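You operate a simulated robot arm through the tools that you are given. There is no shell and no other tool. Be economical: measure what you need, move in short steps, check, and stop when the job is done.

The job below is to be done with a simulated robot arm. You get a single attempt, and the scene is never put back.

Task
Swap the clamped block's loose grey tuft for the white one, glued in.
Fine: same hole; the white red-collared tuft from the small rack, glue from the blue box; the grey one into the rack's middle well; shut the box; the block stays clamped.

Only the result counts: the job must be done as asked and must still hold three seconds after the hand-in. Knocking over, shifting, dropping, spilling or breaking anything else fails it.

Robot
A 6-joint arm with a two-finger parallel gripper, fixed in place. Base frame: the origin is at the foot of the arm, x ahead of it, y to its left, z up; the work surface is at about z = 0.78. Units: m, degrees, N and s.
With the tool pointing down near the work surface it reaches from about 0.26 to 0.68 m from the base axis. Its first joint turns from -66.0 to 66.0 degrees. Payload 2.9 kg.
The tool frame sits at the grasp point between the pads (the TCP): z along the fingers, y along the line on which they close. The tips reach 0.03 m beyond it. The gripper opens to 0.11 m. The fingers are 0.02 m wide and 0.01 m thick; the gripper's body (0.048 by 0.112 m) begins 0.055 m behind the TCP.
Orientation is that of the tool frame in the base frame, as [roll, pitch, yaw] about the fixed x, y, z axes, in that order (R = Rz(yaw) Ry(pitch) Rx(roll)). With the fingers straight down and closing along the base's y, the tool's x points along the base's -x, its y along +y and its z along -z.

Tools
- The arm moves only by the tool play_rows. Its argument "deltas" is a list of rows, each a list of 7 numbers: the shift along the tool's x, y, z in m, then the turn, a rotation vector about the tool's x, y, z in degrees, then the gripper command, from -1 (fully open) to 1 (shut), values between in proportion. In form: [[tx, ty, tz, rx, ry, rz, fingers], ...]. A call has 1 to 12 rows; each row shifts and turns the commanded pose from where the row before left it, along the tool's axes as they then stand. Each row takes 0.2 s and may step no farther than 0.05 m and 8.6 degrees from the row before; otherwise, or with a gripper value out of range, the whole call is refused. Where a pose cannot be reached the arm comes as near as it can. A force on the tool above 40 N (or 10 N above the force at the start of the call, whichever is more), or a blocked arm, ends the call early, and 0.2 s more pass. Each finger travels about 0.108 m/s and halts on what it meets, pressing with about 23 N; the grip force reading is that of the motor and also rises with nothing between the fingers. The clock runs only during rows and for 0.2 s after the last one: add rows that do not move to give the fingers time. The reply holds the time, the measured pose of the TCP, the force on the tool along the base axes, the opening and the grip force, in the units named above and with some noise, with the torque about the TCP (base axes, N m) and any sound that the robot's microphone picked up.
- Cameras (640 x 400 px; columns grow to the right, rows downward): "scene" is fixed at [0.0675, 0.4238, 1.3875]; the picture's right is [-0.84, -0.55, 0.00], its down [-0.29, 0.45, -0.85] and it looks along [0.46, -0.71, -0.53] (base axes); focal length 374 px, centre (320, 200). "wrist" rides on the gripper at [0.072, 0.017, -0.103] in the tool frame; the picture's right is [-0.23, 0.97, 0.00], its down [-0.76, -0.18, -0.62] and it looks along [-0.61, -0.14, 0.78] (tool axes); focal length 222 px, centre (320, 200). There is no depth. A picture from a camera that has moved, and an enlarged one, comes with that camera's place and axes in the base frame and with its lens.
- get_image(camera): a new picture of that camera. It takes no simulated time.
- inspect(camera, box): a new picture of the part [left, top, right, bottom] of that camera's present view, enlarged. It takes no simulated time.
- finish_job(): hands the job in; it is judged then, once.

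Go step by step. Nothing tells you positions but the pictures and the camera data: compare them with the known pose of the tool, close in by small moves and look again before you grip or let go. The budget is 120 turns and 68 pictures, counting those below and the enlarged ones. Unless the task says otherwise, let go and move clear before handing in, and close with one line.

The tools are called after "Request:" as a command line: name --pt "numbers of a row" for each row, then --argument value for the rest, lists and objects as JSON in quotes. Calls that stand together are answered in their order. play_rows: Moves the arm, as the interface text tells. Its arguments: {"type":"object","properties":{"deltas":{"type":"array","items":{"type":"array","items":{"type":"number"}}}},"required":["deltas"]} The other tools are called the same way: get_image (camera) takes a picture; inspect (camera, box) takes an enlarged picture of a part of a camera's view; finish_job () hands the job in.

At the start:

```text
time_s: 0.0
eef_pos: [0.3215, -0.2285, 1.0562]
ee_rot: [-180.0, 0.0, -179.9]
force: [0.3, 0.4, 0.1]
torque: [0.01, -0.02, 0.02]
finger_gap: 0.1103
grip_force: 0.0
```

scene: 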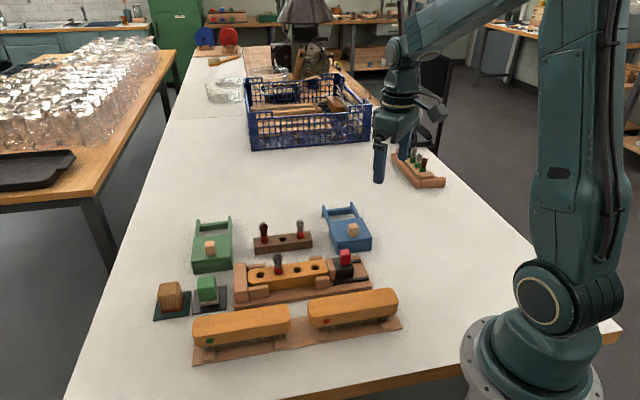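
wrist: 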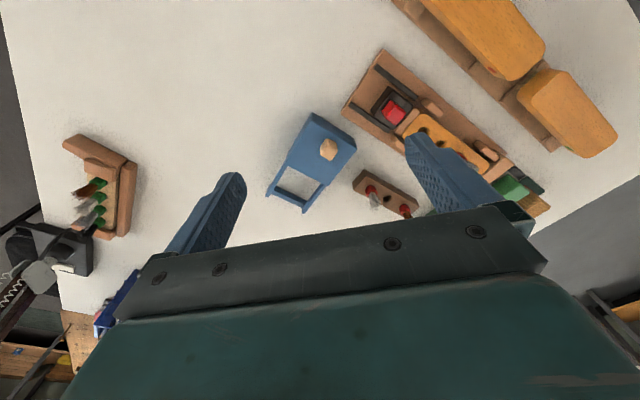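

I see a block in a clamp holding a grey tuft, a small rack with two tufts, and green and blue boxes. I'll enlarge these areas first.

Request:
inspect --camera "scene" --box '[140, 190, 300, 290]'

Request:
inspect --camera "scene" --box '[240, 190, 400, 290]'

Request:
inspect --camera "wrist" --box '[260, 40, 540, 220]'

```text
4.00 times, centred on (220, 240) of scene
camera zoom: at [0.0675, 0.4238, 1.3875], right [-0.84, -0.55, 0.0], down [-0.29, 0.45, -0.85], along [0.46, -0.71, -0.53], focal length 1495 px, centre (720, 40)
```

zoom: 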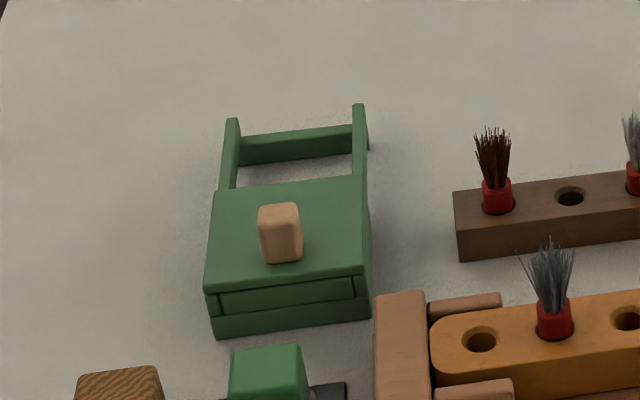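

```text
4.00 times, centred on (320, 240) of scene
camera zoom: at [0.0675, 0.4238, 1.3875], right [-0.84, -0.55, 0.0], down [-0.29, 0.45, -0.85], along [0.46, -0.71, -0.53], focal length 1495 px, centre (320, 40)
```

zoom: 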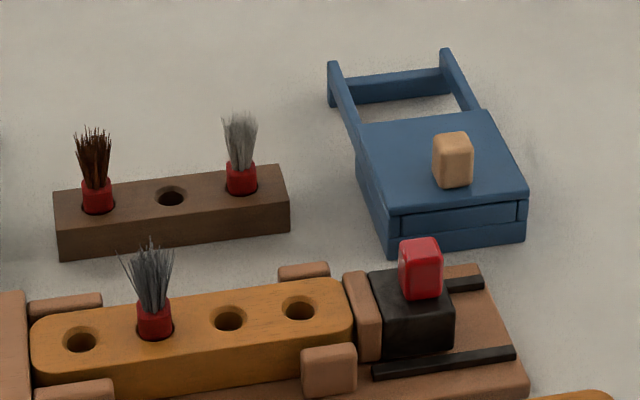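

```text
2.22 times, centred on (400, 130) of wrist
camera zoom: at [0.2496, -0.2116, 1.1592], right [0.23, 0.97, 0.0], down [0.76, -0.18, 0.62], along [0.61, -0.14, -0.78], focal length 494 px, centre (142, 356)
```

zoom: 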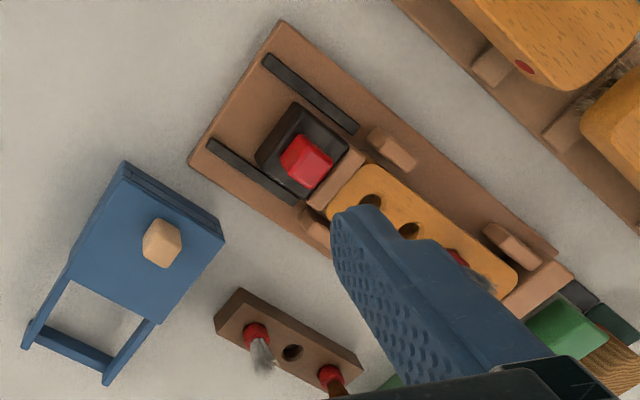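

The clamped row and the rack both run at about 45° in the base frame, and the blue box's lid slides along (+x,-y). I'll turn the tool to yaw -135, move over the block, and look again.

Request:
play_rows --pt "-0.0237 0.0357 0.008 0 0 0 -1" --pt "-0.0237 0.0357 0.008 0 0 0 -1" --pt "-0.0237 0.0357 0.008 0 0 0 -1" --pt "-0.0237 0.0357 0.008 0 0 0 -1" --pt "-0.0237 0.0357 0.008 0 0 0 -1" --pt "0 0 0 0 0 -7.5 -1" --pt "0 0 0 0 0 -7.5 -1" --pt "0 0 0 0 0 -7.5 -1" --pt "0 0 0 0 0 -7.5 -1" --pt "0 0 0 0 0 -7.5 -1" --pt "0 0 0 0 0 -7.5 -1" --pt "0 0 0 0 0 0 -1"

Request:
get_image --camera "wrist"

Request:
get_image --camera "scene"

```text
time_s: 2.6
eef_pos: [0.4403, -0.0496, 1.0162]
ee_rot: [180.0, 0.0, -135.0]
force: [-0.1, -0.5, -0.1]
torque: [-0.03, 0.0, 0.01]
finger_gap: 0.1102
grip_force: 0.1
```

```text
62 pictures are left
camera wrist: at [0.378, -0.0888, 1.119], right [-0.53, 0.85, 0.0], down [0.66, 0.41, 0.62], along [0.53, 0.33, -0.78], focal length 222 px, centre (320, 200)
```

wrist: 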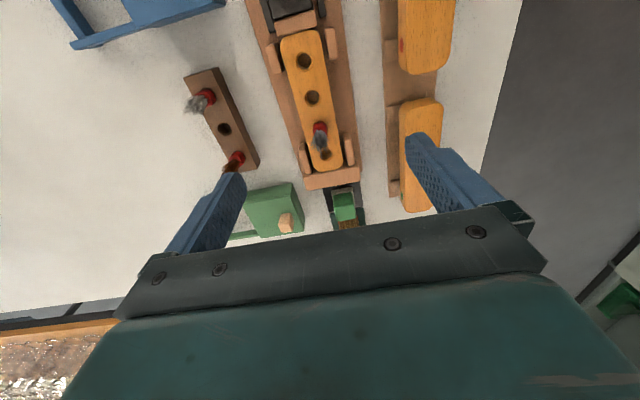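

```text
61 pictures are left
```

scene: 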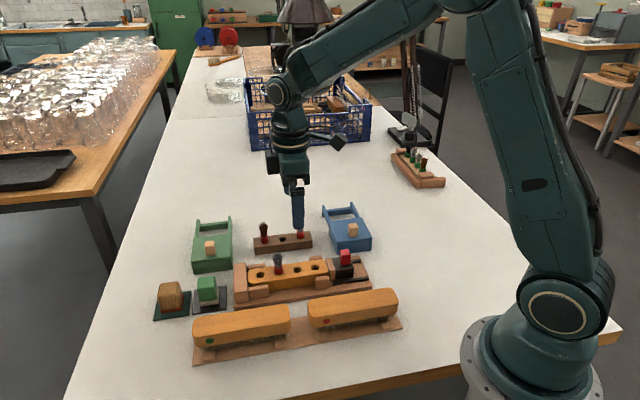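

The view is clear now. I'll enlarge it to get precise hole positions.

Request:
inspect --camera "wrist" --box '[240, 0, 400, 200]'

Request:
inspect --camera "wrist" --box '[170, 50, 290, 200]'

Request:
inspect --camera "scene" --box '[240, 240, 340, 300]'

```text
2.00 times, centred on (320, 100) of wrist
camera zoom: at [0.378, -0.0888, 1.119], right [-0.53, 0.85, 0.0], down [0.66, 0.41, 0.62], along [0.53, 0.33, -0.78], focal length 444 px, centre (320, 400)
```

zoom: 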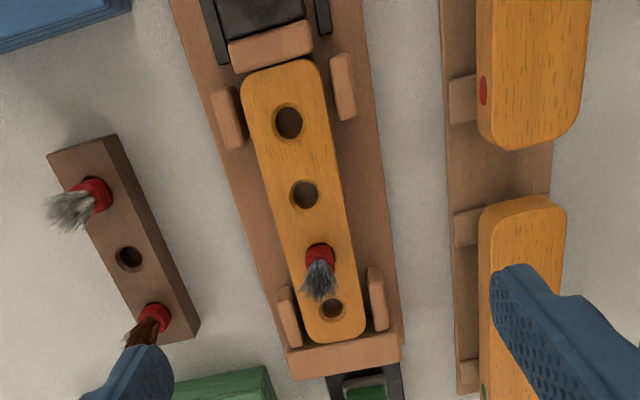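

```text
2.67 times, centred on (230, 125) of wrist
camera zoom: at [0.378, -0.0888, 1.119], right [-0.53, 0.85, 0.0], down [0.66, 0.41, 0.62], along [0.53, 0.33, -0.78], focal length 592 px, centre (560, 400)
```

zoom: 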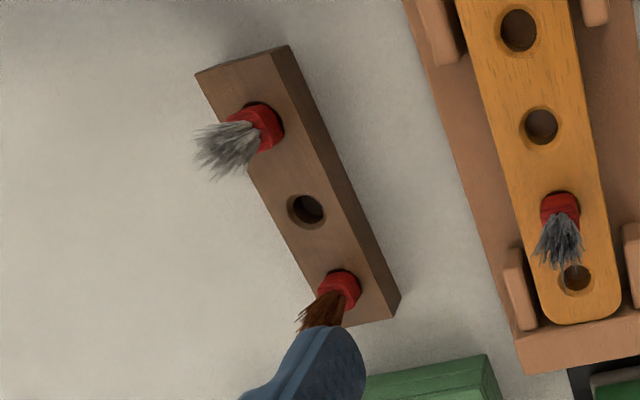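

```text
6.40 times, centred on (290, 270) of scene
camera zoom: at [0.0675, 0.4238, 1.3875], right [-0.84, -0.55, 0.0], down [-0.29, 0.45, -0.85], along [0.46, -0.71, -0.53], focal length 2392 px, centre (512, -248)
```

zoom: 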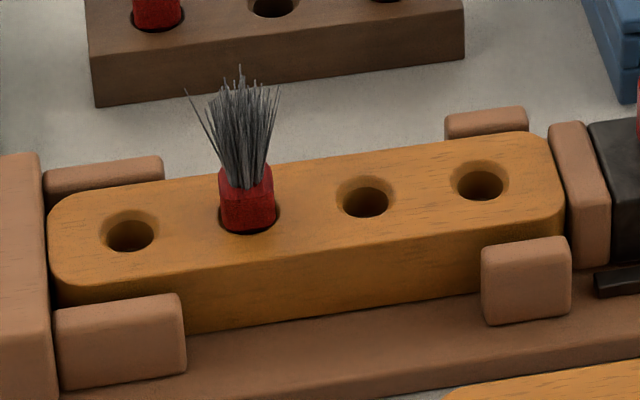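

Triangulating puts the block top at z≈0.827 and the grey tuft at about (0.469,-0.030). I'll descend above it with the fingers part open, then check.

Request:
play_rows --pt "-0.0172 -0.0032 0.0 0 0 0 0.1" --pt "-0.0171 -0.0031 0.02 0 0 0 0.1" --pt "0 0 0.03 0 0 0 0.1" --pt "0 0 0.03 0 0 0 0.1" --pt "0 0 0.015 0 0 0 0.1" --pt "0 0 0 0 0 0 0.1"

Request:
get_image --camera "wrist"

Request:
inspect --camera "scene" --box '[220, 200, 348, 280]'

```text
time_s: 4.0
eef_pos: [0.4703, -0.0303, 0.9206]
ee_rot: [-180.0, 0.0, -135.0]
force: [0.0, -0.4, -0.6]
torque: [0.02, -0.01, 0.02]
finger_gap: 0.0493
grip_force: 0.0
```

```text
57 pictures are left
camera wrist: at [0.4072, -0.0697, 1.0241], right [-0.53, 0.85, 0.0], down [0.66, 0.41, 0.62], along [0.53, 0.33, -0.78], focal length 222 px, centre (320, 200)
```

wrist: 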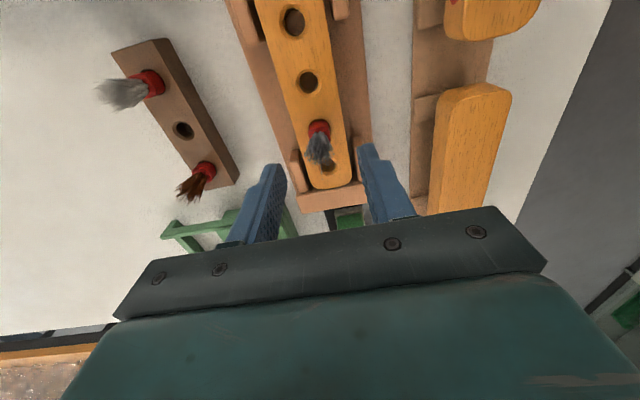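

```text
5.00 times, centred on (284, 240) of scene
camera zoom: at [0.0675, 0.4238, 1.3875], right [-0.84, -0.55, 0.0], down [-0.29, 0.45, -0.85], along [0.46, -0.71, -0.53], focal length 1869 px, centre (500, 0)
```

zoom: 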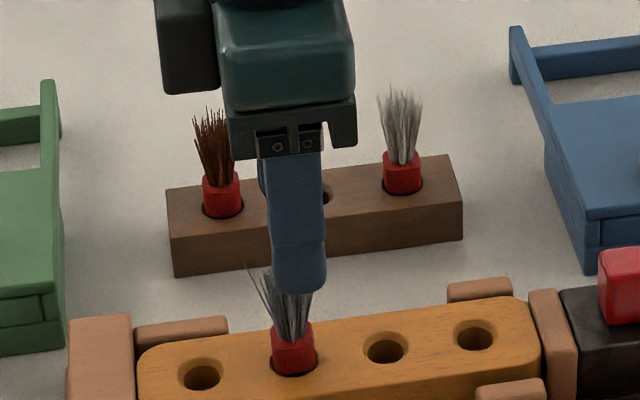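

The tool lines up with the tuft: the predicted hole pixel (320,129) is where the collar is. I'll descend so the tips sit just above the block, and close.

Request:
play_rows --pt "0 0 0.02 0 0 0 0.1" --pt "0 0 0.02 0 0 0 0.1" --pt "0 0 0.0185 0 0 0 0.1" --pt "0 0 0 0 0 0 0.1"

Request:
inspect --camera "scene" --box '[240, 220, 320, 280]'

Request:
inspect --camera "wrist" --box '[240, 80, 400, 220]'

```text
time_s: 5.0
eef_pos: [0.4698, -0.0308, 0.8618]
ee_rot: [179.9, 0.0, -135.1]
force: [0.6, -0.6, 0.4]
torque: [-0.01, 0.03, -0.02]
finger_gap: 0.0494
grip_force: 0.0
```

```text
6.67 times, centred on (280, 250) of scene
camera zoom: at [0.0675, 0.4238, 1.3875], right [-0.84, -0.55, 0.0], down [-0.29, 0.45, -0.85], along [0.46, -0.71, -0.53], focal length 2492 px, centre (587, -133)
```

zoom: 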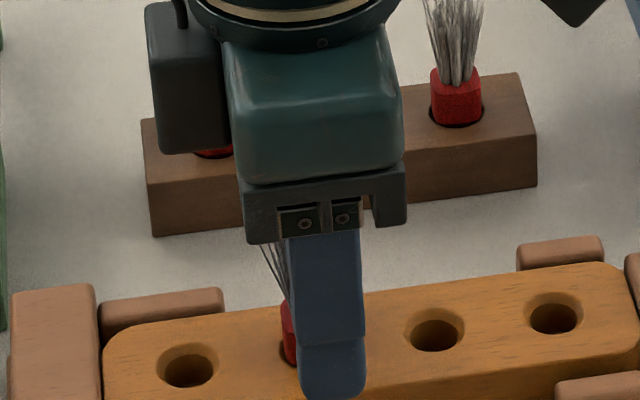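

```text
2.86 times, centred on (320, 150) of wrist
camera zoom: at [0.4067, -0.07, 0.9657], right [-0.53, 0.85, 0.0], down [0.66, 0.41, 0.62], along [0.53, 0.33, -0.78], focal length 635 px, centre (320, 343)
```

zoom: 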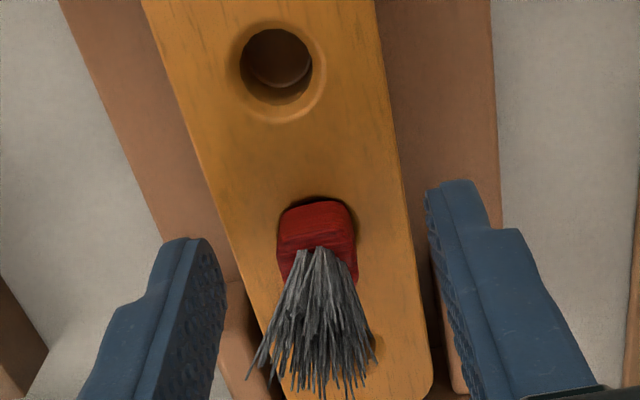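

The tool is centred on the collar, so I'm closing the fingers now.

Request:
play_rows --pt "0 0 0 0 0 0 0.5" --pt "0 0 0 0 0 0 1" --pt "0 0 0 0 0 0 1"

Request:
inspect --camera "wrist" --box '[240, 80, 400, 220]'

```text
time_s: 5.8
eef_pos: [0.4689, -0.03, 0.8622]
ee_rot: [180.0, -0.1, -135.0]
force: [0.5, 0.2, 0.0]
torque: [0.01, -0.01, 0.01]
finger_gap: 0.0167
grip_force: 23.5
```

```text
2.86 times, centred on (320, 150) of wrist
camera zoom: at [0.4068, -0.07, 0.966], right [-0.53, 0.85, 0.0], down [0.66, 0.41, 0.62], along [0.53, 0.33, -0.78], focal length 635 px, centre (320, 343)
```

zoom: 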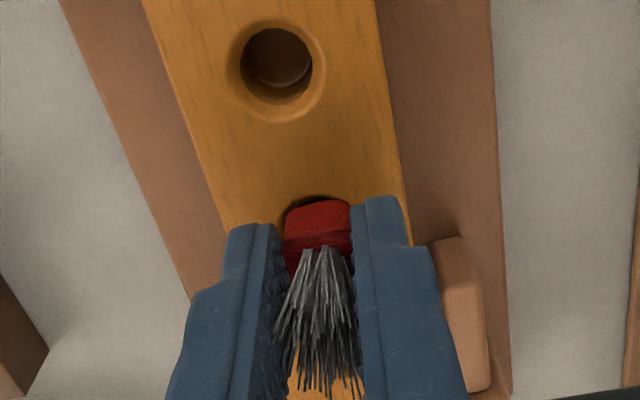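

It's gripped at 16.7 mm. I'll lift straight up.

Request:
play_rows --pt "0 0 -0.008 0 0 0 1" --pt "0 0 -0.012 0 0 0 1" --pt "0 0 -0.02 0 0 0 1" --pt "0 0 -0.025 0 0 0 1" --pt "0 0 -0.025 0 0 0 1" --pt "0 0 0 0 0 0 1"

Request:
inspect --camera "scene" --box '[220, 190, 348, 280]'

Request:
get_image --camera "wrist"

```text
time_s: 7.2
eef_pos: [0.4685, -0.0295, 0.9526]
ee_rot: [180.0, 0.0, -135.0]
force: [0.3, 0.0, -0.3]
torque: [0.02, 0.03, -0.02]
finger_gap: 0.0165
grip_force: 23.2
```

```text
4.44 times, centred on (284, 235) of scene
camera zoom: at [0.0675, 0.4238, 1.3875], right [-0.84, -0.55, 0.0], down [-0.29, 0.45, -0.85], along [0.46, -0.71, -0.53], focal length 1661 px, centre (480, 44)
```

zoom: 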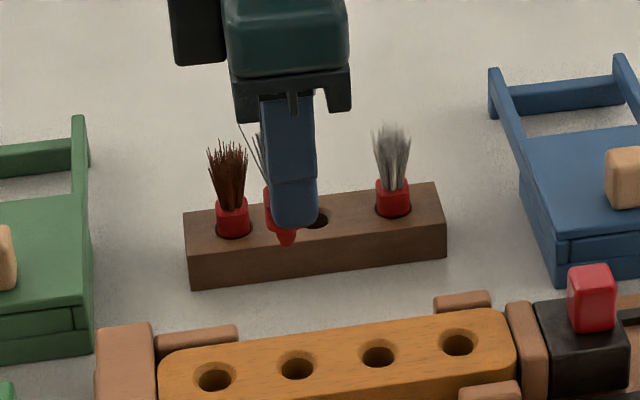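

```text
51 pictures are left
camera wrist: at [0.4062, -0.0692, 1.0564], right [-0.53, 0.85, 0.0], down [0.66, 0.41, 0.62], along [0.53, 0.33, -0.78], focal length 222 px, centre (320, 200)
```

wrist: 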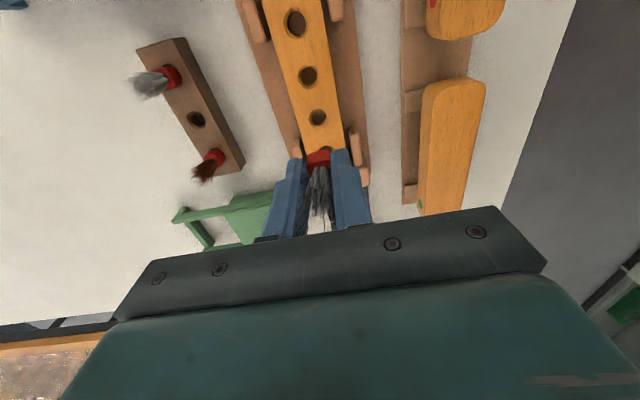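

The grey tuft is out; a short tapered peg shows below the collar. Next I'll move above the rack's middle well, at about (0.5445,-0.1395) with its top at z≈0.815.

Request:
play_rows --pt "0.006 -0.0329 0 0 0 0 1" --pt "0.006 -0.0329 0 0 0 0 1" --pt "0.006 -0.0329 0 0 0 0 1" --pt "0.006 -0.0328 0 0 0 0 1" --pt "0 0 0.03 0 0 0 1" --pt "0 0 0 0 0 0 1"

Request:
inspect --camera "wrist" --box '[240, 80, 400, 220]'

Request:
inspect --camera "scene" --box '[236, 200, 332, 260]'

```text
time_s: 8.6
eef_pos: [0.5449, -0.1406, 0.9225]
ee_rot: [-179.9, 0.1, -135.0]
force: [0.8, -0.1, 0.3]
torque: [-0.01, -0.04, -0.01]
finger_gap: 0.0163
grip_force: 23.4
```

```text
2.86 times, centred on (320, 150) of wrist
camera zoom: at [0.4818, -0.1799, 1.0267], right [-0.53, 0.85, 0.0], down [0.66, 0.41, 0.62], along [0.53, 0.33, -0.78], focal length 635 px, centre (320, 343)
```

zoom: 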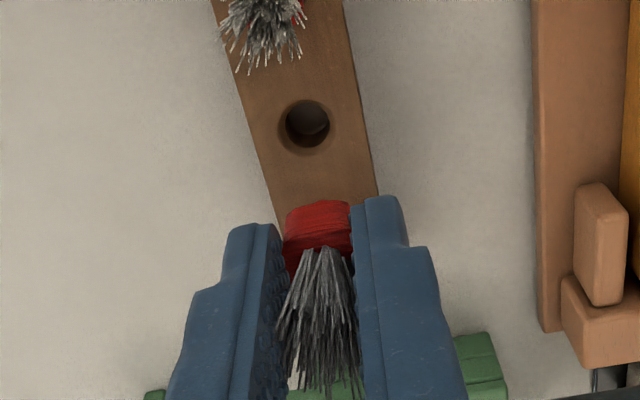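

```text
6.67 times, centred on (284, 230) of scene
camera zoom: at [0.0675, 0.4238, 1.3875], right [-0.84, -0.55, 0.0], down [-0.29, 0.45, -0.85], along [0.46, -0.71, -0.53], focal length 2492 px, centre (560, 0)
```

zoom: 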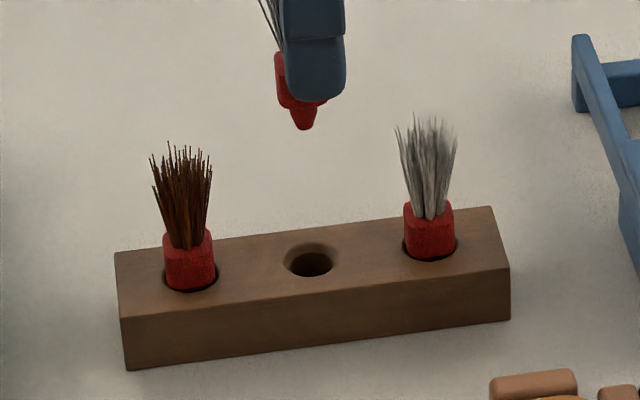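

The well sits about 5 mm to the tool's -y side and slightly ahead. I'll correct by that, lower partway, and check again.

Request:
play_rows --pt "-0.002 -0.0047 0 0 0 0 1" --pt "0 0 0.02 0 0 0 1" --pt "0 0 0.015 0 0 0 1" --pt "0 0 0 0 0 0 1" --pt "0 0 0 0 0 0 1"

Request:
inspect --camera "wrist" --box '[240, 80, 400, 220]'

Request:
inspect --camera "scene" --box '[236, 200, 332, 260]'

```text
time_s: 9.8
eef_pos: [0.5494, -0.1416, 0.887]
ee_rot: [179.9, 0.1, -135.0]
force: [-0.8, -0.3, 0.0]
torque: [0.01, 0.01, 0.01]
finger_gap: 0.0165
grip_force: 23.1
```

```text
2.86 times, centred on (320, 150) of wrist
camera zoom: at [0.4863, -0.1813, 0.9905], right [-0.53, 0.85, 0.0], down [0.66, 0.41, 0.62], along [0.53, 0.33, -0.78], focal length 635 px, centre (320, 343)
```

zoom: 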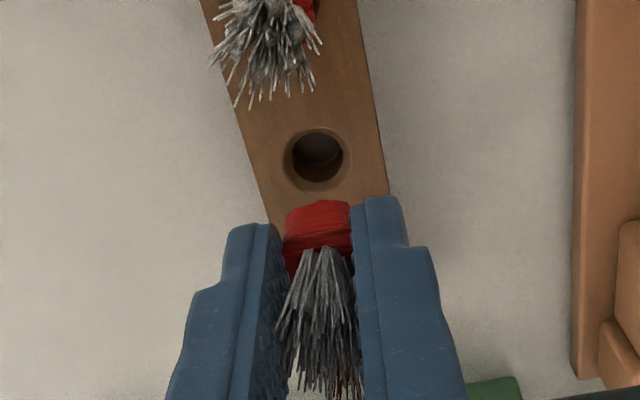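

```text
6.67 times, centred on (284, 230) of scene
camera zoom: at [0.0675, 0.4238, 1.3875], right [-0.84, -0.55, 0.0], down [-0.29, 0.45, -0.85], along [0.46, -0.71, -0.53], focal length 2492 px, centre (560, 0)
```

zoom: 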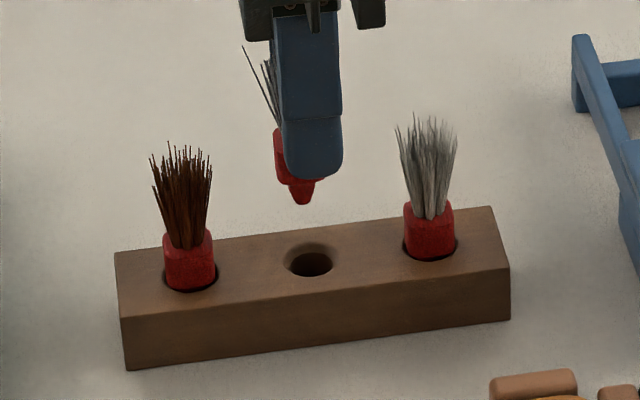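

Nearly aligned, and the well top is at z≈0.811. I'll make a fine correction and lower it in to the same depth it had in the block.

Request:
play_rows --pt "0.0012 -0.0006 0.01 0 0 0 1" --pt "0 0 0.01 0 0 0 1" --pt "0 0 0.008 0 0 0 1" --pt "0 0 0.005 0 0 0 1" --pt "0 0 0 0 0 0 1"

Request:
inspect --camera "wrist" --box '[240, 80, 400, 220]'

Request:
inspect --camera "scene" --box '[236, 200, 332, 260]'

```text
time_s: 11.0
eef_pos: [0.5496, -0.1429, 0.8534]
ee_rot: [-180.0, 0.0, -135.1]
force: [0.1, -0.5, 0.4]
torque: [0.02, 0.0, 0.04]
finger_gap: 0.0165
grip_force: 22.7
```

```text
2.86 times, centred on (320, 150) of wrist
camera zoom: at [0.4865, -0.1827, 0.9575], right [-0.53, 0.85, 0.0], down [0.66, 0.41, 0.62], along [0.53, 0.33, -0.78], focal length 635 px, centre (320, 343)
```

zoom: 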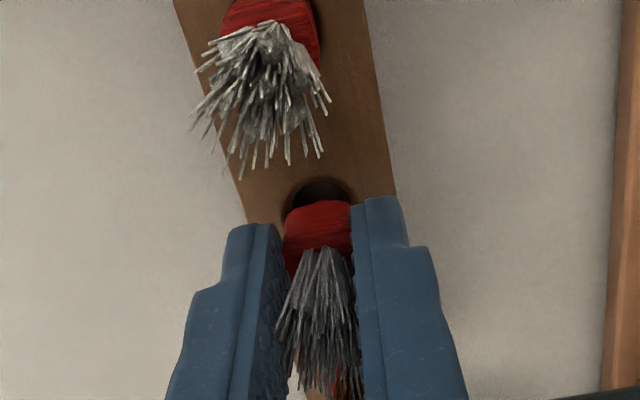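

```text
6.67 times, centred on (284, 230) of scene
camera zoom: at [0.0675, 0.4238, 1.3875], right [-0.84, -0.55, 0.0], down [-0.29, 0.45, -0.85], along [0.46, -0.71, -0.53], focal length 2492 px, centre (560, 0)
```

zoom: 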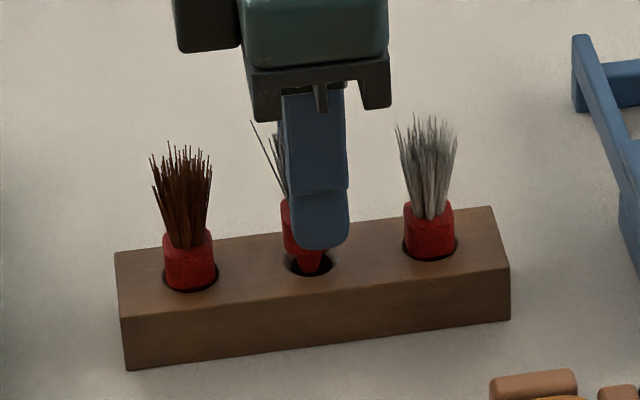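

The peg is entering the well and is centred. I'll go the last few millimetres.

Request:
play_rows --pt "0 0 0.003 0 0 0 1" --pt "0 0 0.002 0 0 0 1" --pt "0 0 0.0015 0 0 0 1" --pt "0 0 0 0 0 0 1"

Request:
inspect --camera "scene" --box '[236, 200, 332, 260]'

```text
time_s: 12.0
eef_pos: [0.5489, -0.1436, 0.8465]
ee_rot: [179.9, 0.1, -135.0]
force: [-0.6, -0.2, -0.5]
torque: [0.04, -0.02, -0.02]
finger_gap: 0.0163
grip_force: 22.9
```

```text
6.67 times, centred on (284, 230) of scene
camera zoom: at [0.0675, 0.4238, 1.3875], right [-0.84, -0.55, 0.0], down [-0.29, 0.45, -0.85], along [0.46, -0.71, -0.53], focal length 2492 px, centre (560, 0)
```

zoom: 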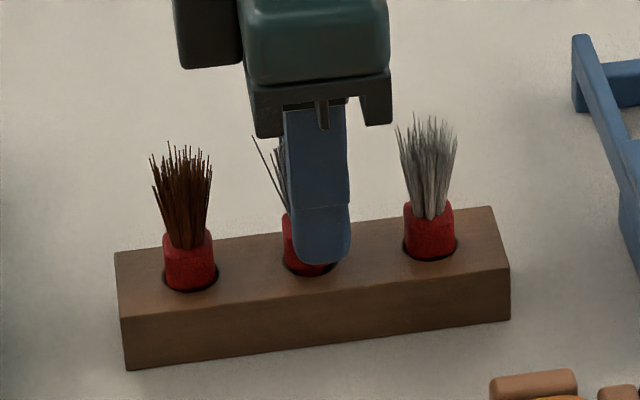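

Request:
play_rows --pt "0 0 0.001 0 0 0 1" --pt "0 0 0 0 0 0 1" --pt "0 0 0 0 0 0 0.5" --pt "0 0 0 0 0 0 0.3" --pt "0 0 -0.02 0 0 0 0.3" --pt "0 0 -0.03 0 0 0 0.3" --pt "0 0 -0.03 0 0 0 0.3" --pt "0 0 0 0 0 0 0.1"

Request:
inspect --camera "scene" --box '[236, 200, 332, 260]'

Request:
inspect --camera "wrist" --box '[240, 0, 400, 200]'

```text
time_s: 13.8
eef_pos: [0.5484, -0.1433, 0.9284]
ee_rot: [-180.0, -0.1, -134.9]
force: [0.1, -0.4, 0.3]
torque: [0.01, -0.01, 0.01]
finger_gap: 0.0495
grip_force: 0.1
```

```text
6.67 times, centred on (284, 230) of scene
camera zoom: at [0.0675, 0.4238, 1.3875], right [-0.84, -0.55, 0.0], down [-0.29, 0.45, -0.85], along [0.46, -0.71, -0.53], focal length 2492 px, centre (560, 0)
```

zoom: 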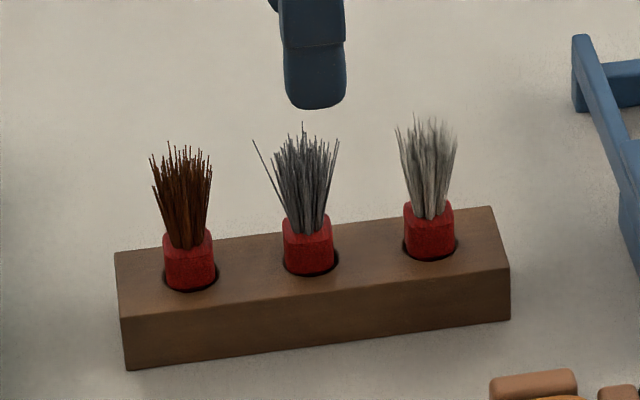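

```text
2.00 times, centred on (320, 100) of wrist
camera zoom: at [0.4859, -0.1821, 1.0316], right [-0.53, 0.85, 0.0], down [0.66, 0.41, 0.62], along [0.53, 0.33, -0.78], focal length 444 px, centre (320, 400)
```

zoom: 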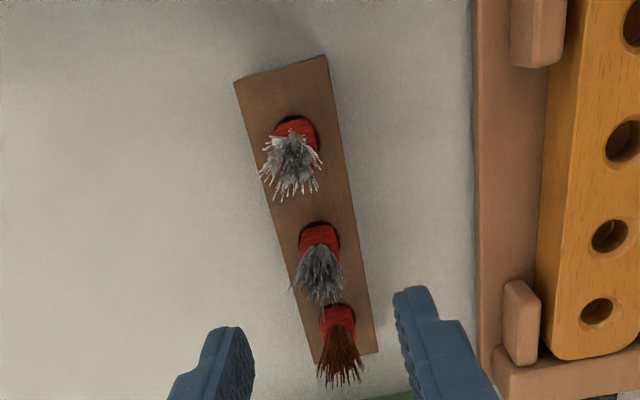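

The grey tuft is seated in the middle well. Next I'll go up and over to the blue box's knob and look.

Request:
play_rows --pt "0 0 -0.035 0 0 0 0.1" --pt "0.036 0.009 0 0 0 0 0.1" --pt "0.036 0.009 0 0 0 0 0.1" --pt "0.036 0.009 0 0 0 0 0.1" --pt "0.036 0.009 0 0 0 0 0.1" --pt "0 0 0 0 0 0 0.1"

Request:
get_image --camera "wrist"

Request:
inspect --camera "scene" --box '[300, 180, 396, 260]'

```text
time_s: 15.2
eef_pos: [0.4223, -0.2195, 0.9634]
ee_rot: [180.0, 0.0, -135.1]
force: [0.2, 0.8, -1.4]
torque: [0.0, -0.02, -0.01]
finger_gap: 0.0496
grip_force: 0.0
```

```text
41 pictures are left
camera wrist: at [0.3594, -0.2587, 1.0673], right [-0.53, 0.85, 0.0], down [0.66, 0.41, 0.62], along [0.53, 0.33, -0.78], focal length 222 px, centre (320, 200)
```

wrist: 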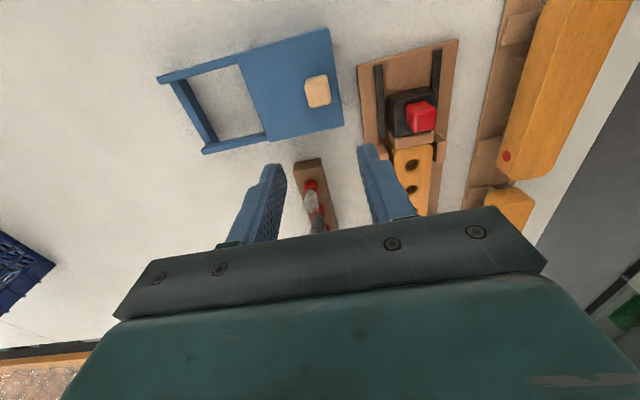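

```text
5.00 times, centred on (348, 220) of scene
camera zoom: at [0.0675, 0.4238, 1.3875], right [-0.84, -0.55, 0.0], down [-0.29, 0.45, -0.85], along [0.46, -0.71, -0.53], focal length 1869 px, centre (180, 100)
```

zoom: 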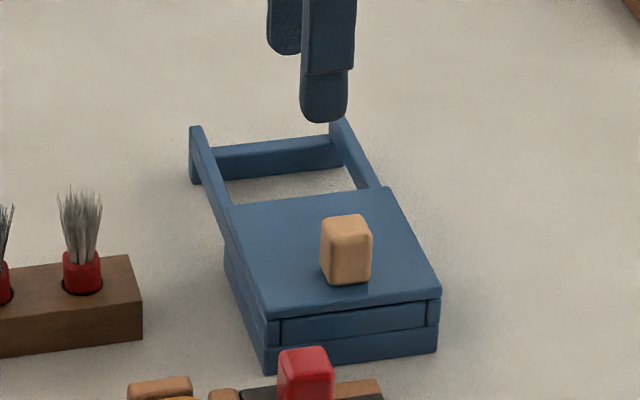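

The knob is at about (0.4026,-0.2332), from z≈0.827 to 0.857, and the rails run at -45°, which matches the closing line. I'll move above it and check.

Request:
play_rows --pt "0.0236 0.0042 0 0 0 0 0.0" --pt "0 0 0.03 0 0 0 0.0" --pt "0 0 0.025 0 0 0 0.0" --pt "0 0 0 0 0 0 0.0" --pt "0 0 0 0 0 0 0.0"

Request:
inspect --camera "wrist" --box '[240, 80, 400, 220]'

Request:
inspect --camera "scene" --box '[300, 180, 396, 260]'

```text
time_s: 16.4
eef_pos: [0.4014, -0.2325, 0.9094]
ee_rot: [180.0, 0.0, -135.1]
force: [-0.4, -0.5, 0.1]
torque: [0.01, 0.02, -0.01]
finger_gap: 0.0553
grip_force: 0.1
```

```text
2.86 times, centred on (320, 150) of wrist
camera zoom: at [0.3384, -0.2718, 1.0117], right [-0.53, 0.85, 0.0], down [0.66, 0.41, 0.62], along [0.53, 0.33, -0.78], focal length 635 px, centre (320, 343)
```

zoom: 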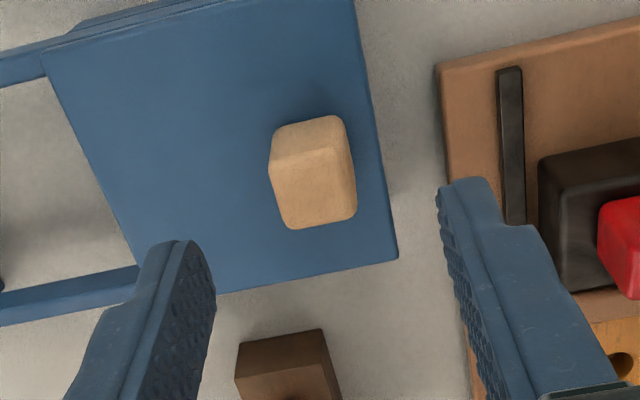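

```text
5.00 times, centred on (348, 220) of scene
camera zoom: at [0.0675, 0.4238, 1.3875], right [-0.84, -0.55, 0.0], down [-0.29, 0.45, -0.85], along [0.46, -0.71, -0.53], focal length 1869 px, centre (180, 100)
```

zoom: 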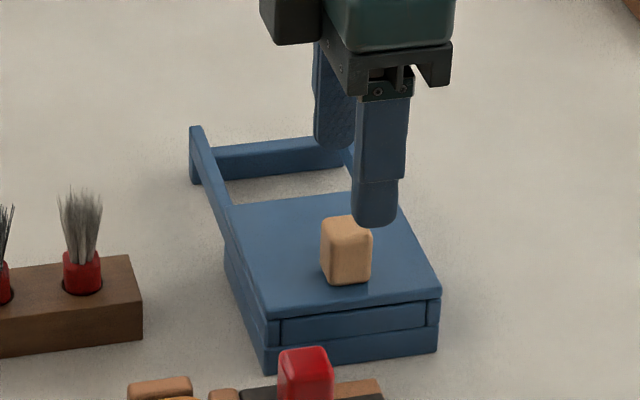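

It's aligned in the closing direction. I'll descend beside the knob and close.

Request:
play_rows --pt "0.002 0 0.015 0 0 0 0.0" --pt "0 0 0.015 0 0 0 0.0" --pt "0 0 0.013 0 0 0 0.0" --pt "0 0 0 0 0 0 0.0" --pt "0 0 0 0 0 0 0.4" --pt "0 0 0 0 0 0 0.8" --pt "0 0 0 0 0 0 0.8"

Request:
inspect --camera "scene" --box '[300, 180, 396, 260]'

```text
time_s: 18.0
eef_pos: [0.3999, -0.2353, 0.8644]
ee_rot: [-179.9, 0.0, -135.0]
force: [7.9, -6.6, -7.8]
torque: [-0.17, -0.13, 0.0]
finger_gap: 0.0212
grip_force: 45.5
```

```text
5.00 times, centred on (348, 220) of scene
camera zoom: at [0.0677, 0.4236, 1.3876], right [-0.84, -0.55, 0.0], down [-0.29, 0.45, -0.85], along [0.46, -0.71, -0.53], focal length 1869 px, centre (180, 100)
```

zoom: 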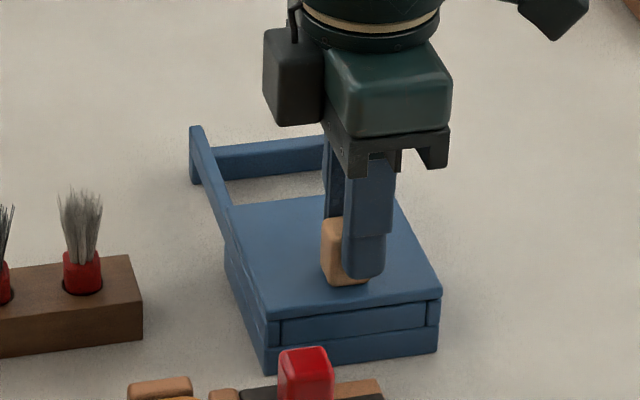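

The knob is gripped. I'll slide the lid towards the open frame along the tool's -y, watching the force.

Request:
play_rows --pt "0 -0.004 0 0 0 0 0.8" --pt "0 -0.01 0 0 0 0 0.8" --pt "0 -0.012 0 0 0 0 0.8" --pt "0 -0.014 0 0 0 0 0.8" --pt "0 0 0 0 0 0 0.8"

Request:
inspect --camera "scene" --box '[300, 180, 396, 260]'

```text
time_s: 19.2
eef_pos: [0.4286, -0.2637, 0.8644]
ee_rot: [-180.0, 0.0, -135.0]
force: [-3.5, -2.9, 1.4]
torque: [-0.2, 0.33, 0.04]
finger_gap: 0.0213
grip_force: 45.3
```

```text
5.00 times, centred on (348, 220) of scene
camera zoom: at [0.0674, 0.4237, 1.3875], right [-0.84, -0.55, 0.0], down [-0.29, 0.45, -0.85], along [0.46, -0.71, -0.53], focal length 1869 px, centre (180, 100)
```

zoom: 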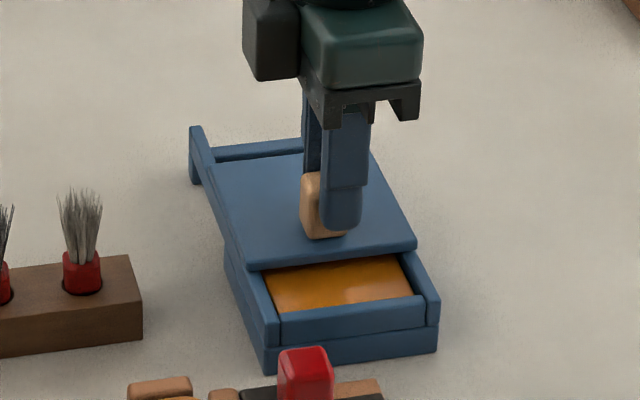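

The lid slides well and amber glue shows beneath. I'll continue to nearly fully open.

Request:
play_rows --pt "0 -0.012 0 0 0 0 0.8" --pt "0 -0.012 0 0 0 0 0.8" --pt "0 -0.01 0 0 0 0 0.8" --pt "0 -0.004 0 0 0 0 0.8" --pt "0 0 0 0 0 0 0.8"

Request:
inspect --camera "scene" --box '[300, 180, 396, 260]'

```text
time_s: 20.4
eef_pos: [0.4555, -0.2904, 0.863]
ee_rot: [-179.8, -0.1, -135.0]
force: [-5.3, -5.1, 7.0]
torque: [-0.13, 0.22, 0.01]
finger_gap: 0.0213
grip_force: 44.9
```

```text
5.00 times, centred on (348, 220) of scene
camera zoom: at [0.0673, 0.4237, 1.3876], right [-0.84, -0.55, 0.0], down [-0.29, 0.45, -0.85], along [0.46, -0.71, -0.53], focal length 1869 px, centre (180, 100)
```

zoom: 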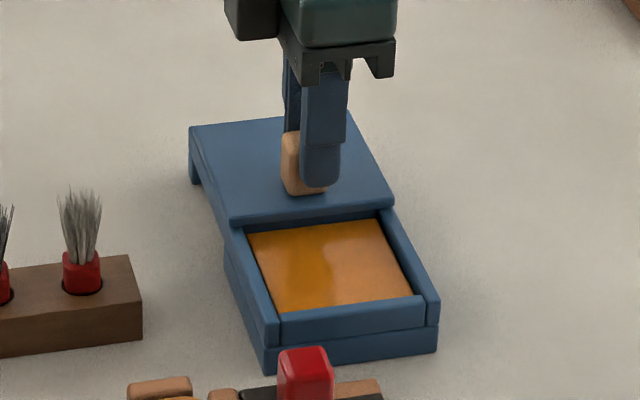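

It's open far enough. I'll release the knob, lift, and move over the white tuft at about (0.516,-0.174).

Request:
play_rows --pt "0 0 0 0 0 0 0.3" --pt "0 0 0 0 0 0 0.0" --pt "0 0 -0.03 0 0 0 0.0" --pt "0 0 -0.03 0 0 0 0.0" --pt "0 0 -0.025 0 0 0 0.1" --pt "-0.0312 0.0099 0 0 0 0 0.1" --pt "-0.0312 0.0099 0 0 0 0 0.1" --pt "-0.0312 0.0099 0 0 0 0 0.1" --pt "-0.0312 0.0098 0 0 0 0 0.1" --pt "0 0 0.025 0 0 0 0.1" --pt "0 0 0 0 0 0 0.1"

Request:
get_image --camera "scene"

Request:
inspect --camera "wrist" --box '[240, 80, 400, 220]'

```text
time_s: 22.8
eef_pos: [0.5133, -0.1746, 0.9243]
ee_rot: [180.0, 0.0, -135.0]
force: [-0.4, 0.1, 0.3]
torque: [0.0, -0.03, 0.01]
finger_gap: 0.0496
grip_force: 0.0
```

```text
34 pictures are left
```

scene: 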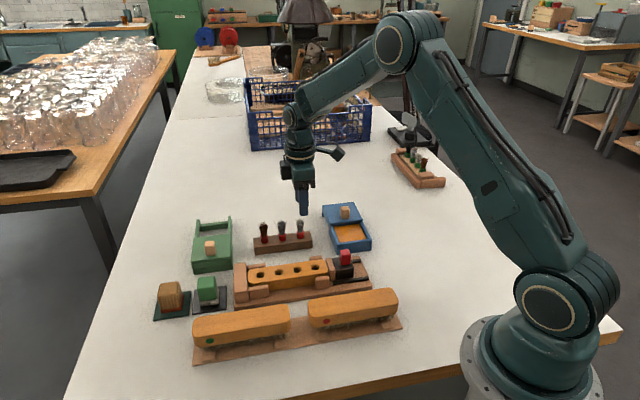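

```text
2.86 times, centred on (320, 150) of wrist
camera zoom: at [0.451, -0.2137, 1.0268], right [-0.53, 0.85, 0.0], down [0.66, 0.41, 0.62], along [0.53, 0.33, -0.78], focal length 635 px, centre (320, 343)
```

zoom: 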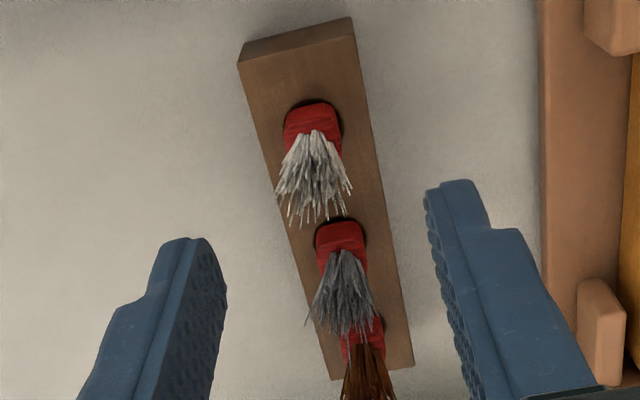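

I'll apply a small correction, descend around the white tuft, and grip its collar.

Request:
play_rows --pt "-0.0021 -0.0021 0.02 0 0 0 0.1" --pt "0 0 0.025 0 0 0 0.1" --pt "0 0 0.02 0 0 0 0.1" --pt "0 0 0.0133 0 0 0 0.1" --pt "0 0 0 0 0 0 0.1"

Request:
inspect --camera "wrist" --box '[240, 80, 400, 220]'

```text
time_s: 24.0
eef_pos: [0.5184, -0.1732, 0.846]
ee_rot: [180.0, 0.0, -135.1]
force: [0.1, -0.7, 0.3]
torque: [-0.05, 0.02, -0.01]
finger_gap: 0.0493
grip_force: 0.0
```

```text
2.86 times, centred on (320, 150) of wrist
camera zoom: at [0.4558, -0.2115, 0.949], right [-0.53, 0.85, 0.0], down [0.66, 0.41, 0.62], along [0.53, 0.33, -0.78], focal length 635 px, centre (320, 343)
```

zoom: 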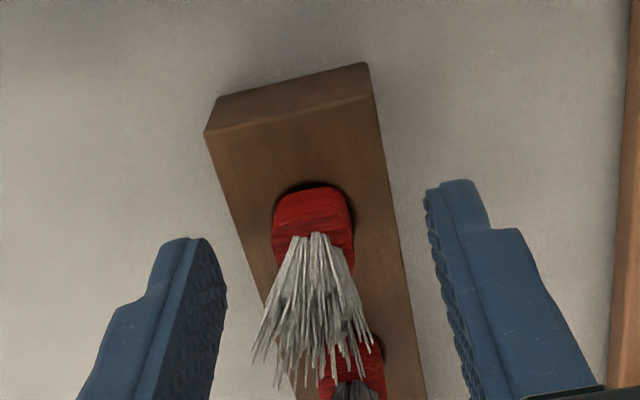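

The collar is about 4 mm towards the base from the pad centre. I'll correct that, then close and lift.

Request:
play_rows --pt "0.0038 -0.0008 0 0 0 0 0.1" --pt "0 0 0 0 0 0 0.1" --pt "0 0 0 0 0 0 0.5" --pt "0 0 0 0 0 0 1" --pt "0 0 0 0 0 0 1"

Request:
inspect --camera "wrist" --box '[240, 80, 400, 220]'

```text
time_s: 25.2
eef_pos: [0.5177, -0.1754, 0.8461]
ee_rot: [-180.0, -0.1, -135.1]
force: [-0.1, -0.2, -0.2]
torque: [0.03, 0.04, -0.03]
finger_gap: 0.0165
grip_force: 23.0
```

```text
2.86 times, centred on (320, 150) of wrist
camera zoom: at [0.4541, -0.2148, 0.9495], right [-0.53, 0.85, 0.0], down [0.66, 0.41, 0.62], along [0.53, 0.33, -0.78], focal length 635 px, centre (320, 343)
```

zoom: 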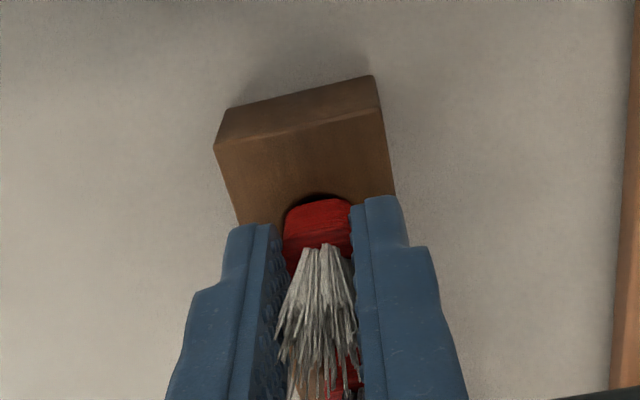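

The grip matches the earlier one. I'll lift straight out and move above the glue tray at about (0.415,-0.247).

Request:
play_rows --pt "0 0 -0.008 0 0 0 1" --pt "0 0 -0.012 0 0 0 1" --pt "0 0 -0.02 0 0 0 1" --pt "0 0 -0.025 0 0 0 1" --pt "0 0 -0.025 0 0 0 1" --pt "0.031 0.0055 0 0 0 0 1" --pt "0.031 0.0055 0 0 0 0 1" --pt "0.031 0.0055 0 0 0 0 1" --pt "0.031 0.0055 0 0 0 0 1" --pt "0 0 0.03 0 0 0 1" --pt "0 0 0 0 0 0 1"

Request:
inspect --camera "scene" --box '[268, 170, 396, 260]'

Request:
inspect --camera "wrist" --box '[200, 20, 440, 220]'

```text
time_s: 27.6
eef_pos: [0.4159, -0.2498, 0.906]
ee_rot: [-180.0, 0.0, -135.1]
force: [-0.4, 0.1, 0.3]
torque: [0.0, -0.01, -0.02]
finger_gap: 0.0167
grip_force: 23.1
```

```text
4.44 times, centred on (332, 215) of scene
camera zoom: at [0.0675, 0.4238, 1.3875], right [-0.84, -0.55, 0.0], down [-0.29, 0.45, -0.85], along [0.46, -0.71, -0.53], focal length 1661 px, centre (267, 133)
```

zoom: 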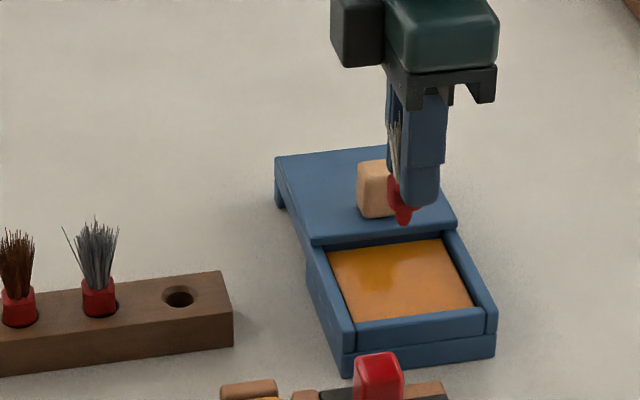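

```text
2.00 times, centred on (320, 120) of wrist
camera zoom: at [0.3526, -0.2881, 1.0091], right [-0.53, 0.85, 0.0], down [0.66, 0.41, 0.62], along [0.53, 0.33, -0.78], focal length 444 px, centre (320, 360)
```

zoom: 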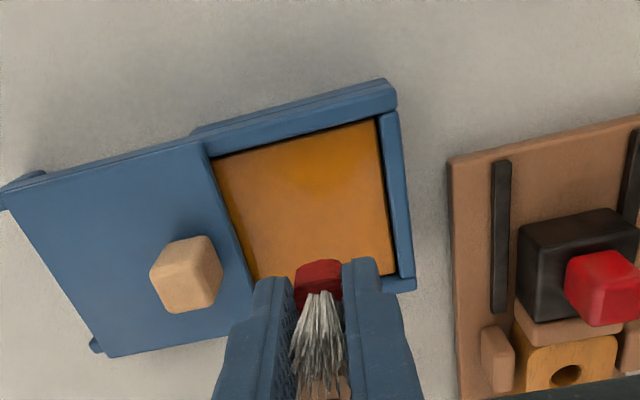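

The peg is over the glue area. I'll nudge towards the tray centre and lower until the peg is just about at the surface.

Request:
play_rows --pt "0.006 -0.001 0.012 0 0 0 1" --pt "0 0 0.012 0 0 0 1" --pt "0 0 0.01 0 0 0 1" --pt "0 0 0.005 0 0 0 1" --pt "0 0 0 0 0 0 1"

Request:
inspect --camera "scene" --box '[318, 195, 382, 255]'

Request:
inspect --camera "wrist" --box '[240, 80, 400, 220]'

```text
time_s: 28.8
eef_pos: [0.4116, -0.2531, 0.8655]
ee_rot: [180.0, 0.0, -134.9]
force: [0.5, -0.8, -0.3]
torque: [0.05, -0.03, 0.03]
finger_gap: 0.0165
grip_force: 22.7
```

```text
6.67 times, centred on (350, 225) of scene
camera zoom: at [0.0675, 0.4238, 1.3875], right [-0.84, -0.55, 0.0], down [-0.29, 0.45, -0.85], along [0.46, -0.71, -0.53], focal length 2492 px, centre (120, 33)
```

zoom: 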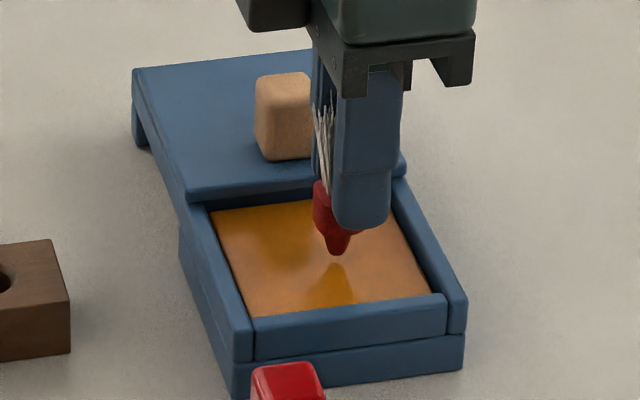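

```text
2.86 times, centred on (320, 150) of wrist
camera zoom: at [0.3483, -0.293, 0.9691], right [-0.53, 0.85, 0.0], down [0.66, 0.41, 0.62], along [0.53, 0.33, -0.78], focal length 635 px, centre (320, 343)
```

zoom: 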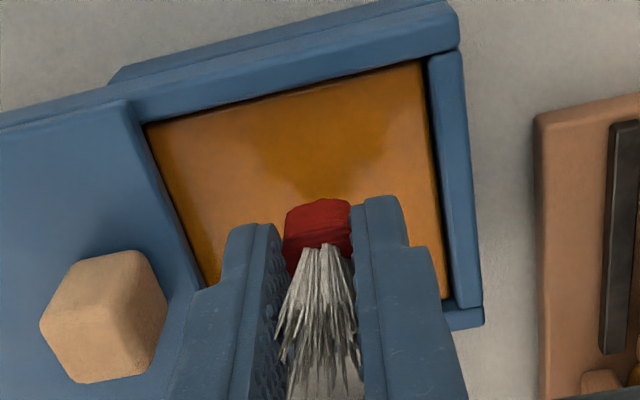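

The tip is almost touching its reflection. I'll dip about 8 mm, so only the peg goes into the glue.

Request:
play_rows --pt "0 0 0.004 0 0 0 1" --pt "0 0 0.003 0 0 0 1" --pt "0 0 0.0025 0 0 0 1" --pt "0 0 0 0 0 0 1" --pt "0 0 0 0 0 0 1"

Request:
inspect --camera "scene" --box '[318, 195, 382, 255]'

```text
time_s: 30.0
eef_pos: [0.4112, -0.2533, 0.8582]
ee_rot: [-179.8, 0.1, -135.0]
force: [0.3, 0.8, 23.4]
torque: [0.07, -0.1, -0.01]
finger_gap: 0.0169
grip_force: 23.2
```

```text
6.67 times, centred on (350, 225) of scene
camera zoom: at [0.0672, 0.424, 1.3875], right [-0.84, -0.55, 0.0], down [-0.29, 0.45, -0.85], along [0.46, -0.71, -0.53], focal length 2492 px, centre (120, 33)
```

zoom: 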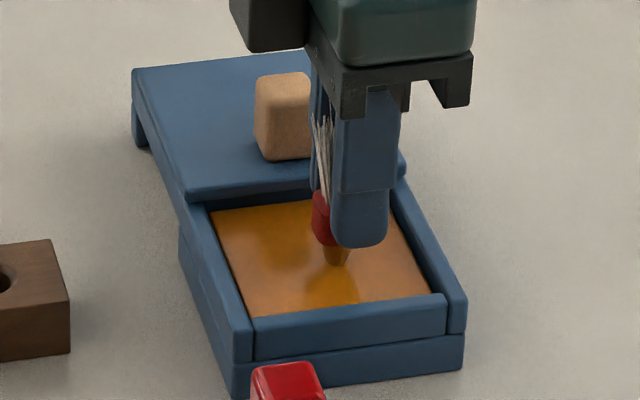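

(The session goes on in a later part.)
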